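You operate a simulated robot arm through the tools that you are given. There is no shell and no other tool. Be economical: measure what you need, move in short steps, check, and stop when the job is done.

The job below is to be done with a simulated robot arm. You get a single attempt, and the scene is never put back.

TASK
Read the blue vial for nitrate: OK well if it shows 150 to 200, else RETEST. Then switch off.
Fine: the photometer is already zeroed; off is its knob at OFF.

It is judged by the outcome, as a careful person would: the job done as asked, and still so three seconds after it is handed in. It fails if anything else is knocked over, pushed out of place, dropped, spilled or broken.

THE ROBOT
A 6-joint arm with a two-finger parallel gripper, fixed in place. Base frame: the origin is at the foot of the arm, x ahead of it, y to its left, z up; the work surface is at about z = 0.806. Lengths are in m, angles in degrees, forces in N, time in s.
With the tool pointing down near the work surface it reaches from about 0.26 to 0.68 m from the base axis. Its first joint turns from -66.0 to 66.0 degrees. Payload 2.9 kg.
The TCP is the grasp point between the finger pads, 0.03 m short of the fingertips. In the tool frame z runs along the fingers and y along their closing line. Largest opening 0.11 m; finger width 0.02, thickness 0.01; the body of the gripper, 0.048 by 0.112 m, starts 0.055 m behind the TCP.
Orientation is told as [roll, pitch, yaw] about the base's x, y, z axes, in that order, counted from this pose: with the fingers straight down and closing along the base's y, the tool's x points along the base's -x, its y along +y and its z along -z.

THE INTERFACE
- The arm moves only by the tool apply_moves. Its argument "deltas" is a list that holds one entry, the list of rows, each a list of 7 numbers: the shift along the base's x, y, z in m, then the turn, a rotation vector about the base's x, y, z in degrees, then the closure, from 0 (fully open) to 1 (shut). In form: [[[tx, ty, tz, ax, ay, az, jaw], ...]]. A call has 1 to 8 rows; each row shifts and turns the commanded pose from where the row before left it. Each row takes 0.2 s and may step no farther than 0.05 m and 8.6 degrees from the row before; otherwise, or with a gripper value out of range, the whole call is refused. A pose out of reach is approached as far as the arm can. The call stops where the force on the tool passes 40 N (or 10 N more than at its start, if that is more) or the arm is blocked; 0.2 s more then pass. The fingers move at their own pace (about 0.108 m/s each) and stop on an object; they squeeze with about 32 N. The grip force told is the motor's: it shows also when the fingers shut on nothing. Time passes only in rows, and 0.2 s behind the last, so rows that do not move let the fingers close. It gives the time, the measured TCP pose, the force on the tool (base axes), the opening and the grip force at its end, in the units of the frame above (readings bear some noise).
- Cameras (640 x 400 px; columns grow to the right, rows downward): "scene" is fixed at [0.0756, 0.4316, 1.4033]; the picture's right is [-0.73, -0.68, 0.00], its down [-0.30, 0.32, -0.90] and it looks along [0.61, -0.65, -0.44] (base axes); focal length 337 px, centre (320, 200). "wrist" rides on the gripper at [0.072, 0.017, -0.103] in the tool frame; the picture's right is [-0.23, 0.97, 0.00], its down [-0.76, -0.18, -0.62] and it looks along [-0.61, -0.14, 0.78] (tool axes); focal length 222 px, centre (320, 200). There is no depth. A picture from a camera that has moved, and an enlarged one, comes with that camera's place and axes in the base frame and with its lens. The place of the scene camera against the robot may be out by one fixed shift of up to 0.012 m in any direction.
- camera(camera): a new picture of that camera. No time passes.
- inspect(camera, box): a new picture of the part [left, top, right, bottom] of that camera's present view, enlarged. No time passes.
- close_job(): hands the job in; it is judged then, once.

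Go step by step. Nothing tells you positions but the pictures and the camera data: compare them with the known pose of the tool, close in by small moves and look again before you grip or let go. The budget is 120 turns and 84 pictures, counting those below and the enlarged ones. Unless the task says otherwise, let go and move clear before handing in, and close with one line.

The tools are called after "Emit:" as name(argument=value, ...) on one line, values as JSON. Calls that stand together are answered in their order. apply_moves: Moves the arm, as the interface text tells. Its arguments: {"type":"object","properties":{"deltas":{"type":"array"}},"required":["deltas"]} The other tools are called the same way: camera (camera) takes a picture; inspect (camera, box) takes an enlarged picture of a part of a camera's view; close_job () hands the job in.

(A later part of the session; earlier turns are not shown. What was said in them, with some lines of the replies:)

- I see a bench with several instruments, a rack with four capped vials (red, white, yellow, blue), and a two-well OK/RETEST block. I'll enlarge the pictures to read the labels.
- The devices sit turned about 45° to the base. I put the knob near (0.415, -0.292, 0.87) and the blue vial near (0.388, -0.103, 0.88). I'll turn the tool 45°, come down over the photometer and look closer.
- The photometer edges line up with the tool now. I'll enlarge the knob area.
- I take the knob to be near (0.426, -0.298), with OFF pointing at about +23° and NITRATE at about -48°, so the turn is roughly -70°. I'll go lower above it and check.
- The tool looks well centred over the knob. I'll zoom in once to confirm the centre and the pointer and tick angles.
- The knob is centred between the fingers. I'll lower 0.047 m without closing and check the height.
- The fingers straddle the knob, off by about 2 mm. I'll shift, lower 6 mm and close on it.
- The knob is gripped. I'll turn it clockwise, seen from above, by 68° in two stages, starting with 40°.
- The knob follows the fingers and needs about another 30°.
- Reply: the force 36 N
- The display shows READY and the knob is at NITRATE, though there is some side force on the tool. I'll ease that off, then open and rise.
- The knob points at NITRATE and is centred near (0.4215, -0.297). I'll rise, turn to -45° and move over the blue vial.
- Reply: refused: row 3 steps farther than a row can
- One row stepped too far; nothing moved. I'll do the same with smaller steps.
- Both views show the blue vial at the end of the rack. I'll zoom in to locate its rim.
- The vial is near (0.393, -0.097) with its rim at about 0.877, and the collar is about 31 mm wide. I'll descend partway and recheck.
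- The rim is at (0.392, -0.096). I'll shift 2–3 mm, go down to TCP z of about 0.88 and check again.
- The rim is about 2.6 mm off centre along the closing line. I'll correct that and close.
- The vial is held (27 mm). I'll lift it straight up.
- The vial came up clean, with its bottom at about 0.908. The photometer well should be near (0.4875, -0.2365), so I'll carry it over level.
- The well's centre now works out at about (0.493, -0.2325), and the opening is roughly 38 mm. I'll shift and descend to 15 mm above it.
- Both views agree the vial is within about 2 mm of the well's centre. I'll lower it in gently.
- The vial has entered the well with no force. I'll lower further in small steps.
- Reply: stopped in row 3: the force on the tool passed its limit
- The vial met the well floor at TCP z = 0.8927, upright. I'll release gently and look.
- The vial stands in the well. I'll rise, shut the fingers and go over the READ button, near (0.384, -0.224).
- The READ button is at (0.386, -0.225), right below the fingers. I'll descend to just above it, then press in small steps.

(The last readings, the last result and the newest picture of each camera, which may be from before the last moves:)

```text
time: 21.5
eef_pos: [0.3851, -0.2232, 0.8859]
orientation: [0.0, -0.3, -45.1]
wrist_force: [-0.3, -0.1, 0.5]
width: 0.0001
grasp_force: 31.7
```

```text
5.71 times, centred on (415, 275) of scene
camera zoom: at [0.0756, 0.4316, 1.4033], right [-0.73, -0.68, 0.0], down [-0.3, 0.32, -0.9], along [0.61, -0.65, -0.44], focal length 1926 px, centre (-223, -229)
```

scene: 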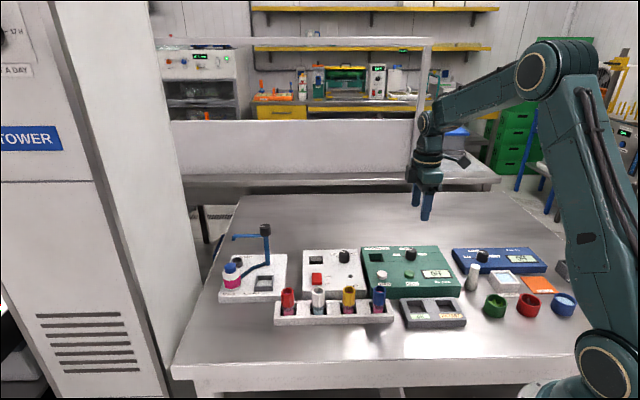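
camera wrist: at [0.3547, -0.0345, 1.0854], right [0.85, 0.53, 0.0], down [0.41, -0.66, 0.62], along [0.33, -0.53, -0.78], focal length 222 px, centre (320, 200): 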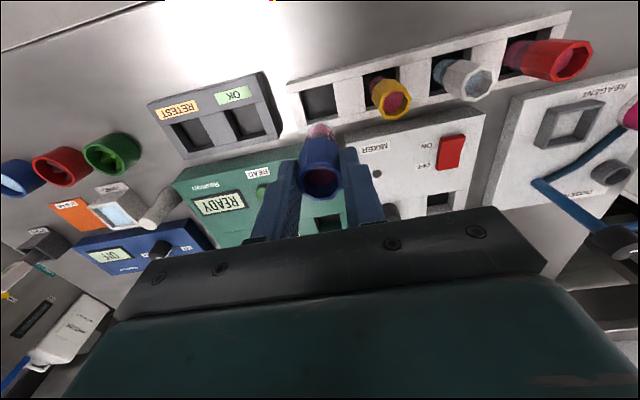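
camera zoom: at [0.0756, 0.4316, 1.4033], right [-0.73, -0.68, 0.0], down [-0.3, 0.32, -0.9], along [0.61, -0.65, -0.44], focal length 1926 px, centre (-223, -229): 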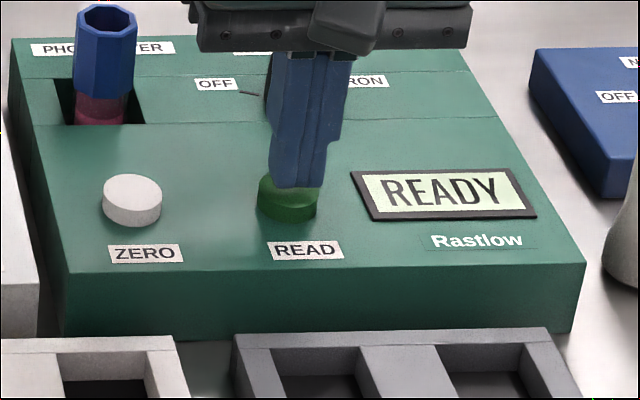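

The fingertips are at the button top with no contact yet. I'll press on in 2 mm steps.

Emit:
apply_moves(deltas=[[[0, 0.002, -0.002, 0, 0, 0, 1.0], [0, 0, -0.002, 0, 0, 0, 1.0], [0, 0, -0.002, 0, 0, 0, 1.0], [0, 0, 0, 0, 0, 0, 1.0]]])

Emit:
inspect(camera="scene", box=[370, 240, 460, 310])

```text
time: 22.5
eef_pos: [0.3852, -0.2202, 0.8804]
orientation: [0.1, -0.4, -45.1]
wrist_force: [0.2, -0.7, -0.1]
width: 0.0
grasp_force: 32.7
```

```text
5.71 times, centred on (415, 275) of scene
camera zoom: at [0.0756, 0.4316, 1.4033], right [-0.73, -0.68, 0.0], down [-0.3, 0.32, -0.9], along [0.61, -0.65, -0.44], focal length 1926 px, centre (-223, -229)
```

zoom: 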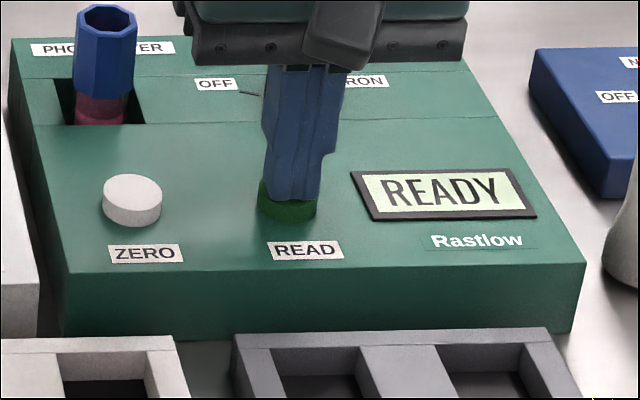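

It is nearly touching but there is still no force. I'll continue down in 1.5 mm steps.

Emit:
apply_moves(deltas=[[[0, -0.001, -0.0015, 0, 0, 0, 1.0], [0, 0, -0.0015, 0, 0, 0, 1.0], [0, 0, -0.0015, 0, 0, 0, 1.0], [0, 0, 0, 0, 0, 0, 1.0]]])

Emit:
inspect(camera="scene", box=[370, 240, 460, 310])

```text
time: 23.5
eef_pos: [0.3849, -0.2216, 0.8773]
orientation: [0.2, -0.4, -45.1]
wrist_force: [1.3, 0.2, 2.5]
width: 0.0
grasp_force: 32.0
```

```text
5.71 times, centred on (415, 275) of scene
camera zoom: at [0.0756, 0.4316, 1.4032], right [-0.73, -0.68, 0.0], down [-0.3, 0.32, -0.9], along [0.61, -0.65, -0.44], focal length 1926 px, centre (-223, -229)
```

zoom: 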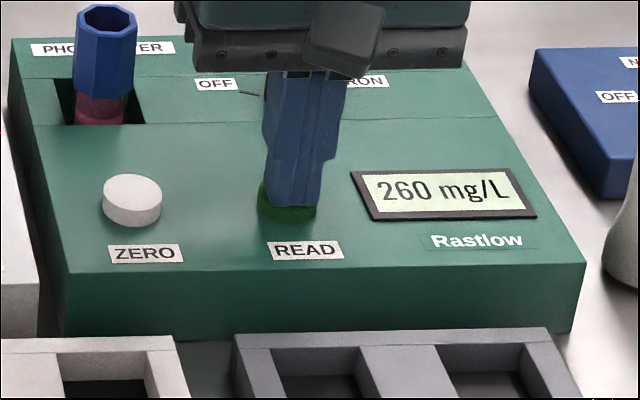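

The display reads 260 mg/L, outside 150 to 200, so the vial goes to RETEST. I'll rise and check that the reading holds.

Emit:
apply_moves(deltas=[[[0, 0, 0.01, 0, 0, 0, 1.0], [0, 0, 0.04, 0, 0, 0, 1.0], [0, 0, 0.04, 0, 0, 0, 0.5], [0, 0, 0.03, 0, 0, 0, 0.5]]])

Emit:
inspect(camera="scene", box=[350, 230, 480, 330])

Emit:
inspect(camera="wrist", box=[130, 20, 450, 220])

```text
time: 24.5
eef_pos: [0.3854, -0.2197, 0.9968]
orientation: [0.1, -0.1, -45.1]
wrist_force: [0.3, -0.1, -0.3]
width: 0.0549
grasp_force: 0.1
```

```text
4.00 times, centred on (415, 280) of scene
camera zoom: at [0.0756, 0.4316, 1.4032], right [-0.73, -0.68, 0.0], down [-0.3, 0.32, -0.9], along [0.61, -0.65, -0.44], focal length 1348 px, centre (-60, -120)
```

zoom: 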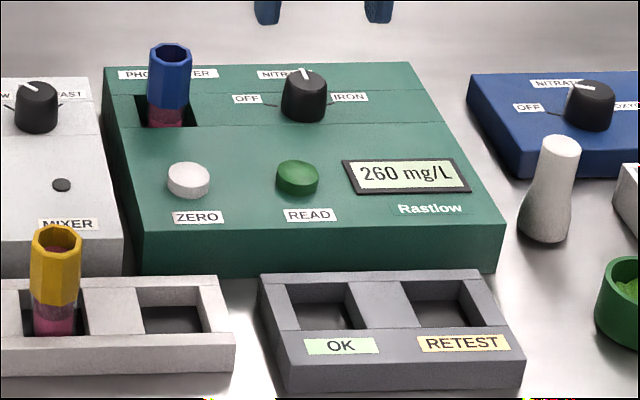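

```text
2.00 times, centred on (290, 120) of wrist
camera zoom: at [0.3457, -0.1581, 1.0992], right [0.85, 0.53, 0.0], down [0.41, -0.66, 0.63], along [0.33, -0.53, -0.78], focal length 444 px, centre (380, 360)
```

zoom: 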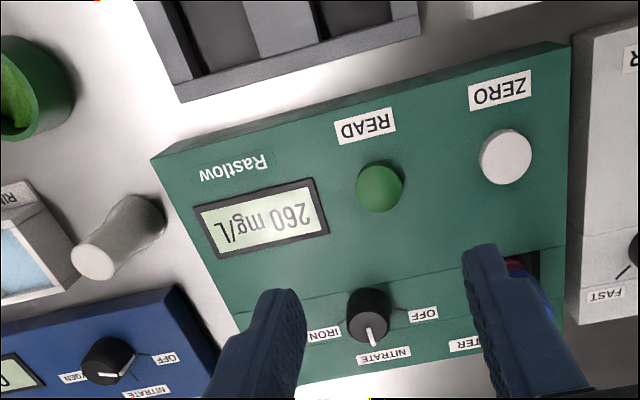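

The reading holds at 260 mg/L. I'll go back over the vial at (0.493, -0.232) and down to the grip height I used before.

Emit:
apply_moves(deltas=[[[0.036, -0.004, 0, 0, 0, 0, 0.45], [0.036, -0.004, 0, 0, 0, 0, 0.45], [0.036, -0.004, 0, 0, 0, 0, 0.45], [0, 0, -0.03, 0, 0, 0, 0.45], [0, 0, -0.02, 0, 0, 0, 0.45], [0, 0, 0, 0, 0, 0, 0.45]]])

Emit:
inspect(camera="wrist", box=[240, 60, 400, 220])

```text
time: 25.9
eef_pos: [0.4919, -0.237, 0.9468]
orientation: [0.0, -0.4, -45.1]
wrist_force: [-0.3, -1.2, -0.9]
width: 0.0605
grasp_force: 0.1
```

```text
2.50 times, centred on (320, 140) of wrist
camera zoom: at [0.4534, -0.1734, 1.0496], right [0.85, 0.53, 0.0], down [0.41, -0.66, 0.63], along [0.33, -0.53, -0.78], focal length 555 px, centre (320, 350)
```

zoom: 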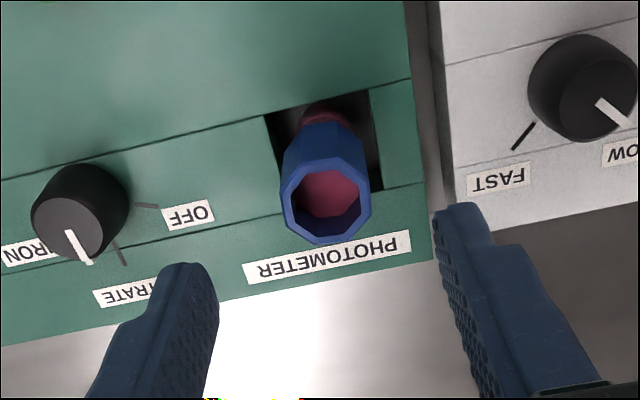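

The rim is at about (0.4915, -0.231). I'll shift +5 mm in y and descend.

Emit:
apply_moves(deltas=[[[0, 0.005, -0.02, 0, 0, 0, 0.45], [0, 0, -0.02, 0, 0, 0, 0.45], [0, 0, -0.013, 0, 0, 0, 0.45], [0, 0, 0, 0, 0, 0, 0.45]]])

Emit:
inspect(camera="wrist", box=[240, 60, 400, 220])

```text
time: 26.9
eef_pos: [0.4949, -0.2294, 0.8937]
orientation: [0.1, -0.3, -45.2]
wrist_force: [0.0, 0.1, -0.6]
width: 0.0605
grasp_force: 0.0
```

```text
2.50 times, centred on (320, 140) of wrist
camera zoom: at [0.4548, -0.1672, 0.9966], right [0.85, 0.53, 0.0], down [0.41, -0.66, 0.63], along [0.33, -0.53, -0.78], focal length 555 px, centre (320, 350)
```

zoom: 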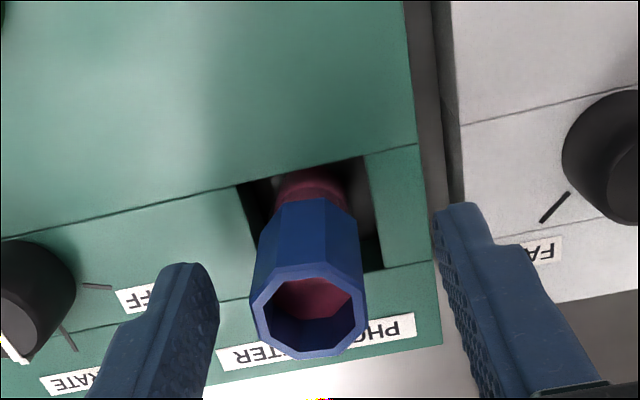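

It is about 2.8 mm off along the closing line. I'll correct and close.

Emit:
apply_moves(deltas=[[[-0.002, -0.002, 0, 0, 0, 0, 0.45], [0, 0, 0, 0, 0, 0, 0.6], [0, 0, 0, 0, 0, 0, 0.7], [0, 0, 0, 0, 0, 0, 0.8], [0, 0, 0, 0, 0, 0, 0.8]]])

Emit:
inspect(camera="wrist", box=[240, 60, 400, 220])

```text
time: 28.1
eef_pos: [0.4925, -0.2311, 0.8946]
orientation: [0.2, -0.4, -45.1]
wrist_force: [0.5, -0.4, 0.1]
width: 0.0265
grasp_force: 32.4
```

```text
2.50 times, centred on (320, 140) of wrist
camera zoom: at [0.4528, -0.1685, 0.9973], right [0.85, 0.53, 0.0], down [0.41, -0.66, 0.63], along [0.33, -0.53, -0.78], focal length 555 px, centre (320, 350)
```

zoom: 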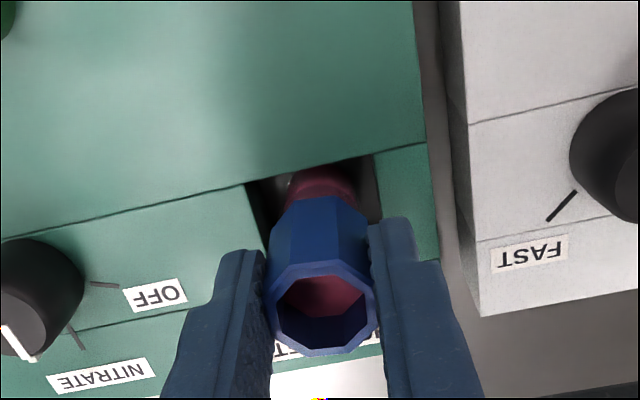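

Regripped. I'll lift it out and carry it toward the RETEST well, near (0.280, -0.200).

Emit:
apply_moves(deltas=[[[0, 0, 0.015, 0, 0, 0, 0.8], [0, 0, 0.03, 0, 0, 0, 0.8], [0, 0, 0.03, 0, 0, 0, 0.8], [0, 0, 0.02, 0, 0, 0, 0.8], [0, 0, 0, 0, 0, 0, 0.8]]])

Emit:
apply_moves(deltas=[[[-0.0304, 0.0044, 0, 0, 0, 0, 0.8], [-0.0304, 0.0044, 0, 0, 0, 0, 0.8], [-0.0304, 0.0044, 0, 0, 0, 0, 0.8], [-0.0304, 0.0044, 0, 0, 0, 0, 0.8], [-0.0304, 0.0044, 0, 0, 0, 0, 0.8], [-0.0304, 0.0044, 0, 0, 0, 0, 0.8], [-0.0301, 0.0046, 0, 0, 0, 0, 0.8], [0, 0, 0, 0, 0, 0, 0.8]]])

Emit:
inspect(camera="scene", box=[370, 200, 510, 330])

Emit:
inspect(camera="wrist", box=[220, 40, 420, 220])

```text
time: 29.3
eef_pos: [0.4932, -0.2315, 0.9916]
orientation: [0.1, -0.3, -45.2]
wrist_force: [0.0, -0.6, -0.6]
width: 0.0267
grasp_force: 31.9
```

```text
time: 31.1
eef_pos: [0.277, -0.2017, 0.9913]
orientation: [0.2, -0.4, -45.1]
wrist_force: [0.2, 0.2, 0.1]
width: 0.0269
grasp_force: 31.9
```

```text
3.08 times, centred on (440, 265) of scene
camera zoom: at [0.0756, 0.4316, 1.4033], right [-0.73, -0.68, 0.0], down [-0.3, 0.32, -0.9], along [0.61, -0.65, -0.44], focal length 1037 px, centre (-49, 0)
```

zoom: 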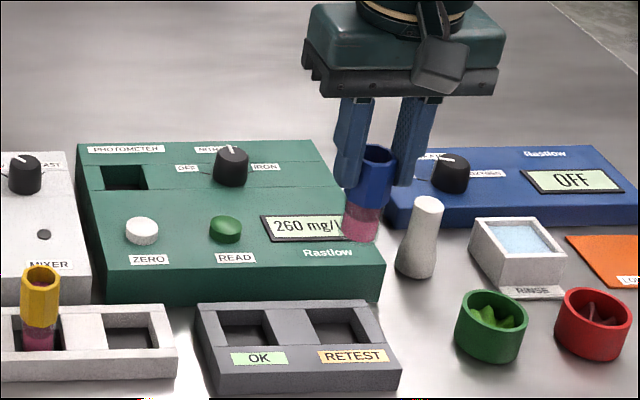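

```text
2.22 times, centred on (320, 130) of wrist
camera zoom: at [0.2361, -0.1398, 1.0926], right [0.85, 0.53, 0.0], down [0.41, -0.66, 0.63], along [0.33, -0.53, -0.78], focal length 494 px, centre (320, 356)
```

zoom: 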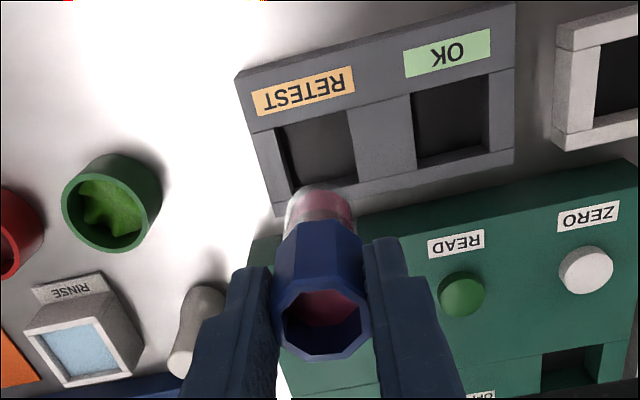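

The RETEST well's centre is about (0.2755, -0.2055). I'll shift over it and come down partway.

Emit:
apply_moves(deltas=[[[-0.0015, -0.004, 0, 0, 0, 0, 0.8], [0, 0, -0.025, 0, 0, 0, 0.8], [0, 0, -0.025, 0, 0, 0, 0.8], [0, 0, -0.01, 0, 0, 0, 0.8], [0, 0, 0, 0, 0, 0, 0.8]]])

Emit:
inspect(camera="scene", box=[390, 230, 490, 330])

Emit:
inspect(camera="wrist", box=[220, 40, 420, 220])

```text
time: 32.3
eef_pos: [0.2765, -0.2028, 0.9297]
orientation: [0.1, -0.4, -45.0]
wrist_force: [-0.1, 0.4, -0.5]
width: 0.0268
grasp_force: 32.6
```

```text
4.00 times, centred on (440, 280) of scene
camera zoom: at [0.0757, 0.4316, 1.4033], right [-0.73, -0.68, 0.0], down [-0.3, 0.32, -0.9], along [0.61, -0.65, -0.44], focal length 1348 px, centre (-160, -120)
```

zoom: 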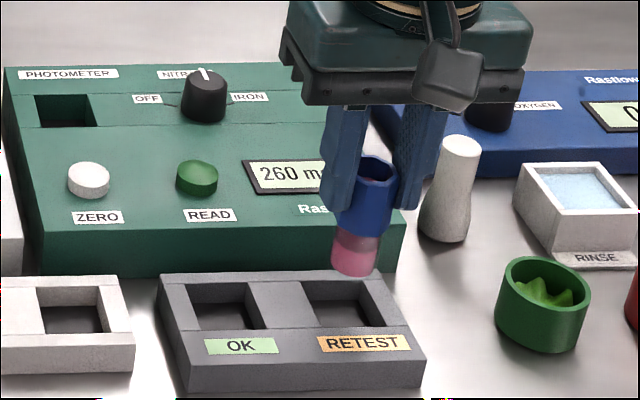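

```text
2.22 times, centred on (320, 130) of wrist
camera zoom: at [0.2367, -0.141, 1.0326], right [0.85, 0.53, 0.0], down [0.41, -0.66, 0.63], along [0.33, -0.53, -0.78], focal length 494 px, centre (320, 356)
```

zoom: 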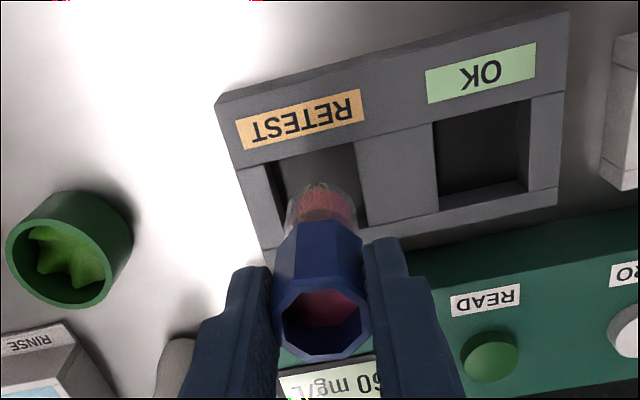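

The vial is a few mm too near the front. I'll move it back 2–3 mm, lower it a little and compare both views closely.

Emit:
apply_moves(deltas=[[[0.002, -0.002, -0.01, 0, 0, 0, 0.8], [0, 0, -0.008, 0, 0, 0, 0.8], [0, 0, 0, 0, 0, 0, 0.8]]])

Emit:
inspect(camera="scene", box=[415, 260, 475, 320])

Emit:
inspect(camera="wrist", box=[240, 70, 400, 220])

```text
time: 33.1
eef_pos: [0.2795, -0.2033, 0.9107]
orientation: [0.1, -0.3, -45.0]
wrist_force: [0.3, -0.1, -0.6]
width: 0.0268
grasp_force: 32.4
```

```text
6.67 times, centred on (445, 290) of scene
camera zoom: at [0.0756, 0.4316, 1.4033], right [-0.73, -0.68, 0.0], down [-0.3, 0.32, -0.9], along [0.61, -0.65, -0.44], focal length 2247 px, centre (-513, -400)
```

zoom: 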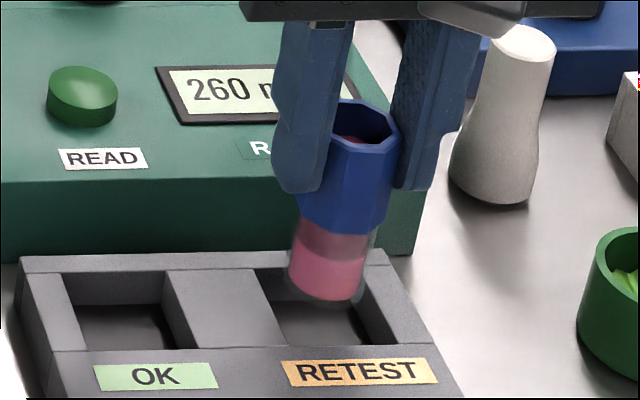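

```text
2.67 times, centred on (320, 145) of wrist
camera zoom: at [0.2392, -0.1415, 1.0135], right [0.85, 0.53, 0.0], down [0.41, -0.66, 0.63], along [0.33, -0.53, -0.78], focal length 592 px, centre (320, 347)
```

zoom: 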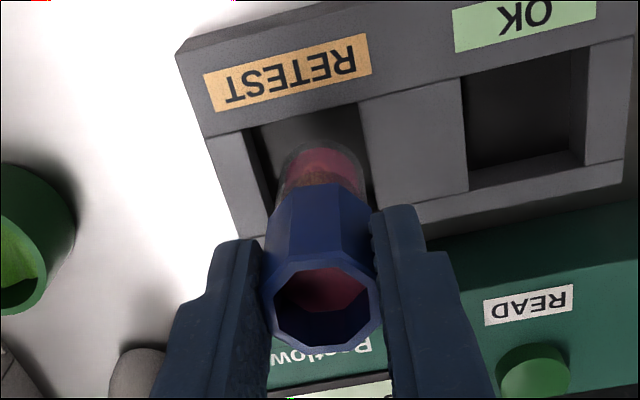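

Both views show the vial over the opening within about 2 mm. I'll lower slowly until it meets the floor.

Emit:
apply_moves(deltas=[[[0, 0, -0.008, 0, 0, 0, 0.8], [0, 0, -0.008, 0, 0, 0, 0.8], [0, 0, -0.004, 0, 0, 0, 0.8], [0, 0, 0, 0, 0, 0, 0.8]]])

Emit:
inspect(camera="scene", box=[415, 260, 475, 320])

```text
time: 34.1
eef_pos: [0.2781, -0.2048, 0.8905]
orientation: [0.1, -0.5, -45.1]
wrist_force: [-0.5, 0.4, -0.8]
width: 0.027
grasp_force: 32.1
```

```text
6.67 times, centred on (445, 290) of scene
camera zoom: at [0.0756, 0.4316, 1.4033], right [-0.73, -0.68, 0.0], down [-0.3, 0.32, -0.9], along [0.61, -0.65, -0.44], focal length 2247 px, centre (-513, -400)
```

zoom: 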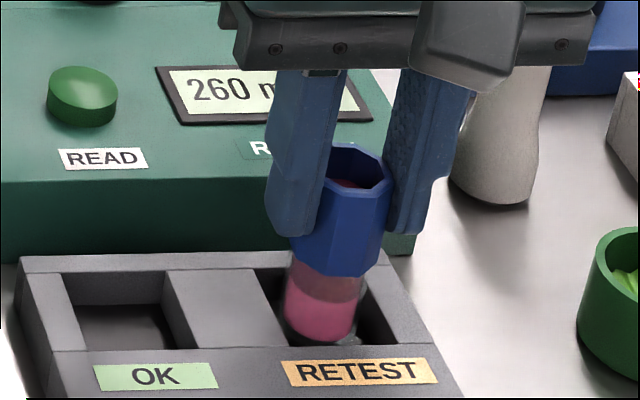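

It is entering cleanly. I'll continue down.

Emit:
apply_moves(deltas=[[[0, 0, -0.003, 0, 0, 0, 0.8], [0, 0, -0.003, 0, 0, 0, 0.8], [0, 0, -0.003, 0, 0, 0, 0.8], [0, 0, -0.002, 0, 0, 0, 0.8], [0, 0, 0, 0, 0, 0, 0.8]]])

Emit:
inspect(camera="scene", box=[415, 260, 475, 320])

```text
time: 35.3
eef_pos: [0.279, -0.206, 0.8805]
orientation: [0.1, -0.5, -45.1]
wrist_force: [-4.3, 1.5, 24.0]
width: 0.0269
grasp_force: 31.7
```

```text
6.67 times, centred on (445, 290) of scene
camera zoom: at [0.0753, 0.4318, 1.4032], right [-0.73, -0.68, 0.0], down [-0.3, 0.32, -0.9], along [0.61, -0.65, -0.44], focal length 2247 px, centre (-513, -400)
```

zoom: 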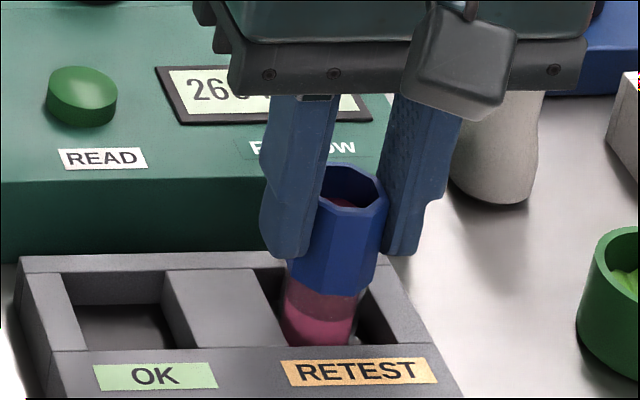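

It has reached the floor (24 N upward). I'll ease up 1 mm, release, and check that it stands.

Emit:
apply_moves(deltas=[[[0, 0, 0.001, 0, 0, 0, 0.8], [0, 0, 0, 0, 0, 0, 0.7], [0, 0, 0, 0, 0, 0, 0.6], [0, 0, 0, 0, 0, 0, 0.5], [0, 0, 0, 0, 0, 0, 0.5]]])

Emit:
inspect(camera="scene", box=[415, 260, 475, 320])

Emit:
inspect(camera="wrist", box=[220, 40, 420, 220])

```text
time: 36.5
eef_pos: [0.278, -0.2044, 0.8793]
orientation: [0.0, -0.3, -45.1]
wrist_force: [-0.3, 0.5, 0.3]
width: 0.0547
grasp_force: 0.1
```

```text
6.67 times, centred on (445, 290) of scene
camera zoom: at [0.0756, 0.4316, 1.4033], right [-0.73, -0.68, 0.0], down [-0.3, 0.32, -0.9], along [0.61, -0.65, -0.44], focal length 2247 px, centre (-513, -400)
```

zoom: 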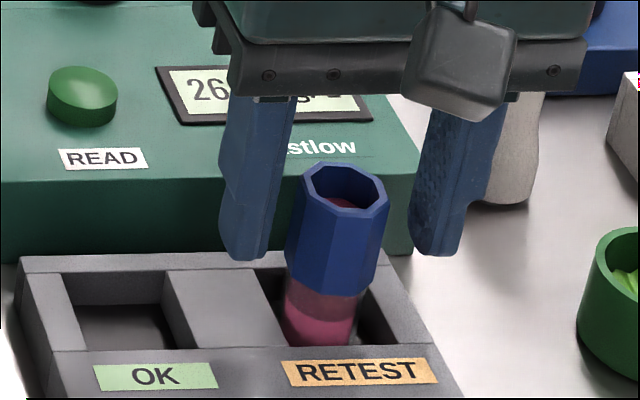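

```text
2.22 times, centred on (320, 130) of wrist
camera zoom: at [0.2392, -0.1427, 0.9835], right [0.85, 0.53, 0.0], down [0.41, -0.66, 0.63], along [0.33, -0.53, -0.78], focal length 494 px, centre (320, 356)
```

zoom: 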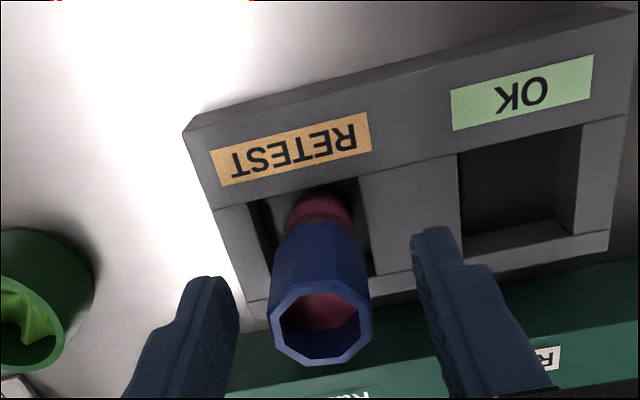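

The vial stands upright in RETEST. I'll rise and go back over the photometer knob at (0.4215, -0.297).

Emit:
apply_moves(deltas=[[[0, 0, 0.03, 0, 0, 0, 0.5], [0, 0, 0.04, 0, 0, 0, 0.5], [0, 0, 0.03, 0, 0, 0, 0.5], [0.036, -0.023, 0, 0, 0, 0, 0.5], [0.036, -0.023, 0, 0, 0, 0, 0.5], [0.036, -0.023, 0, 0, 0, 0, 0.5], [0.0355, -0.0236, 0, 0, 0, 0, 0.5], [0, 0, -0.04, 0, 0, 0, 0.5]]])

Emit:
inspect(camera="wrist", box=[220, 60, 420, 220])

```text
time: 38.3
eef_pos: [0.4215, -0.2955, 0.939]
orientation: [0.2, -0.5, -45.1]
wrist_force: [0.4, -0.4, -0.3]
width: 0.0551
grasp_force: 0.0
```

```text
2.50 times, centred on (320, 140) of wrist
camera zoom: at [0.3821, -0.2337, 1.0413], right [0.85, 0.53, 0.0], down [0.41, -0.66, 0.63], along [0.33, -0.53, -0.78], focal length 555 px, centre (320, 350)
```

zoom: 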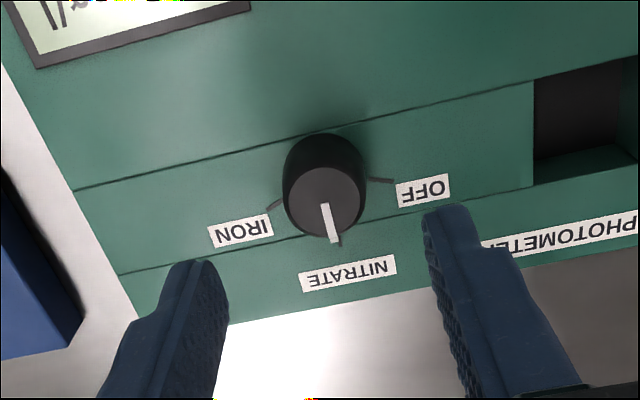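

The knob is centred between the fingers. I'll descend to the earlier grip height and close.

Emit:
apply_moves(deltas=[[[0.001, -0.001, -0.03, 0, 0, 0, 0.5], [0, 0, -0.026, 0, 0, 0, 0.5], [0, 0, 0, 0, 0, 0, 0.5], [0, 0, 0, 0, 0, 0, 0.65], [0, 0, 0, 0, 0, 0, 0.8], [0, 0, 0, 0, 0, 0, 0.8]]])

Emit:
inspect(camera="wrist", box=[220, 60, 420, 220])

```text
time: 39.7
eef_pos: [0.4242, -0.2977, 0.8841]
orientation: [0.2, -0.3, -44.7]
wrist_force: [15.4, 13.6, -4.9]
width: 0.0279
grasp_force: 45.4
```

```text
2.50 times, centred on (320, 140) of wrist
camera zoom: at [0.3843, -0.2357, 0.988], right [0.85, 0.53, 0.01], down [0.41, -0.66, 0.63], along [0.34, -0.53, -0.78], focal length 555 px, centre (320, 350)
```

zoom: 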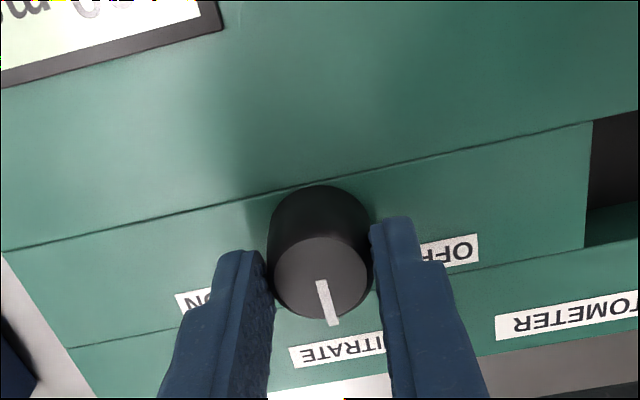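

The knob is gripped with about 20 N of side load. I'll ease toward it and turn back counter-clockwise.

Emit:
apply_moves(deltas=[[[0.002, 0.002, 0, 0, 0, 0, 0.8], [0, 0, 0, 0, 0, 8, 0.8], [0, 0, 0, 0, 0, 8, 0.8], [0, 0, 0, 0, 0, 8, 0.8], [0, 0, 0, 0, 0, 8, 0.8]]])

```text
time: 40.9
eef_pos: [0.4243, -0.2976, 0.8852]
orientation: [0.0, -0.2, -13.0]
wrist_force: [-5.5, 7.2, 3.9]
width: 0.0284
grasp_force: 44.7
```

The forces are low. I'll continue another 39°.

Emit:
apply_moves(deltas=[[[0, 0, 0, 0, 0, 8, 0.8], [0, 0, 0, 0, 0, 8, 0.8], [0, 0, 0, 0, 0, 8, 0.8], [0, 0, 0, 0, 0, 8, 0.8], [0, 0, 0, 0, 0, 5, 0.8], [0, 0, 0, 0, 0, 0, 0.8]]])

Emit:
inspect(camera="scene", box=[350, 230, 480, 330])

Emit:
inspect(camera="wrist", box=[220, 60, 420, 220])

```text
time: 42.3
eef_pos: [0.4249, -0.2977, 0.8858]
orientation: [0.0, -0.3, 23.8]
wrist_force: [-13.5, -12.4, 4.3]
width: 0.0281
grasp_force: 45.4
```

```text
4.00 times, centred on (415, 280) of scene
camera zoom: at [0.0753, 0.4314, 1.4034], right [-0.73, -0.68, 0.0], down [-0.3, 0.32, -0.9], along [0.61, -0.65, -0.44], focal length 1348 px, centre (-60, -120)
```

zoom: 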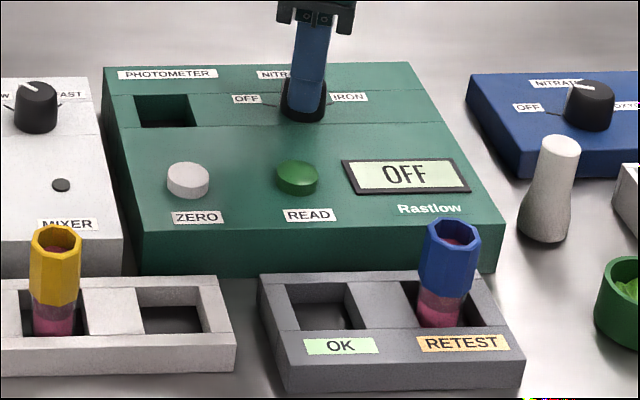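

```text
2.50 times, centred on (320, 140) of wrist
camera zoom: at [0.3512, -0.3134, 0.9881], right [-0.19, 0.98, 0.0], down [0.77, 0.14, 0.63], along [0.62, 0.12, -0.78], focal length 555 px, centre (320, 350)
```

zoom: 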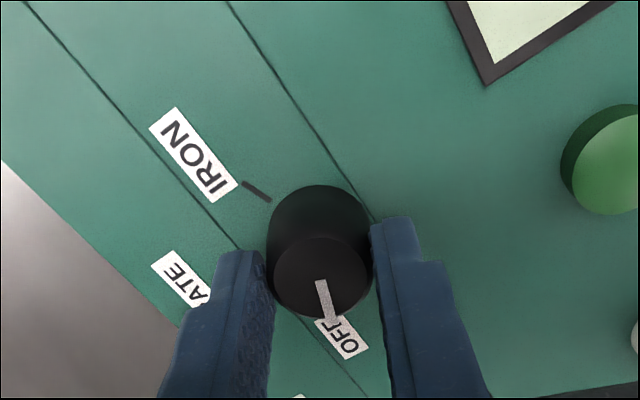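

The display shows OFF and the pointer is at the OFF label. I'll ease off, open and rise clear.

Emit:
apply_moves(deltas=[[[-0.002, -0.002, 0, 0, 0, 0, 0.8], [0, 0, 0, 0, 0, 0, 0.5], [0, 0, 0, 0, 0, 0, 0.5], [0, 0, 0.03, 0, 0, 0, 0.5], [0, 0, 0.045, 0, 0, 0, 0.5], [0, 0, 0.045, 0, 0, 0, 0.5], [0, 0, 0.03, 0, 0, 0, 0.5], [0, 0, 0, 0, 0, 0, 0.5]]])

Emit:
camera(camera="scene")

Emit:
inspect(camera="scene", box=[350, 230, 480, 330])

```text
time: 44.1
eef_pos: [0.4228, -0.298, 1.0371]
orientation: [0.1, -0.3, 24.0]
wrist_force: [1.4, -0.1, 0.0]
width: 0.0549
grasp_force: 0.0
```

```text
16 pictures are left
```

scene: 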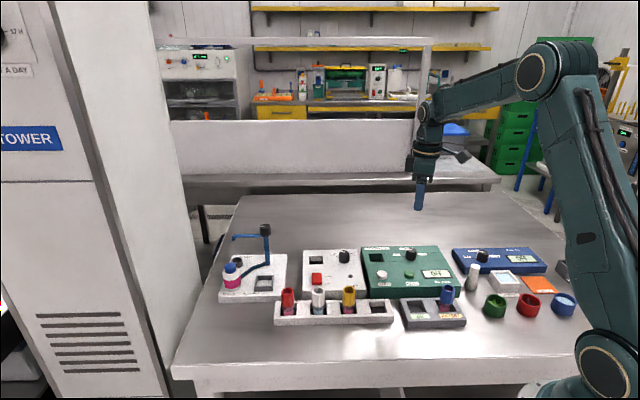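

```text
4.00 times, centred on (415, 280) of scene
camera zoom: at [0.0756, 0.4316, 1.4033], right [-0.73, -0.68, 0.0], down [-0.3, 0.32, -0.9], along [0.61, -0.65, -0.44], focal length 1348 px, centre (-60, -120)
```

zoom: 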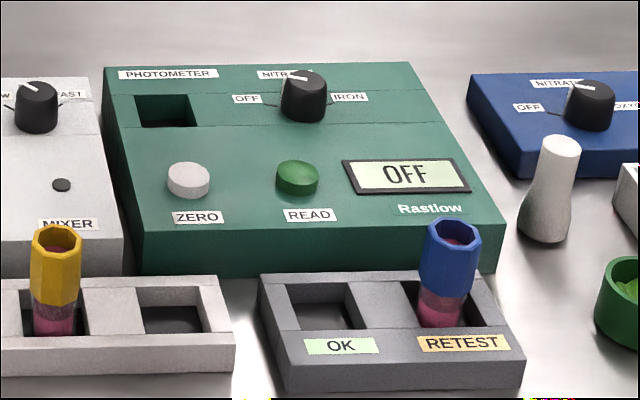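

The photometer is OFF, the blue vial stands in RETEST, nothing else has moved and the arm is clear. I'm handing in the job.

Emit:
close_job()

```text
The job is handed in.
```

The blue vial read 260 mg/L nitrate, outside 150 to 200, so it now stands in RETEST and the photometer is switched OFF.
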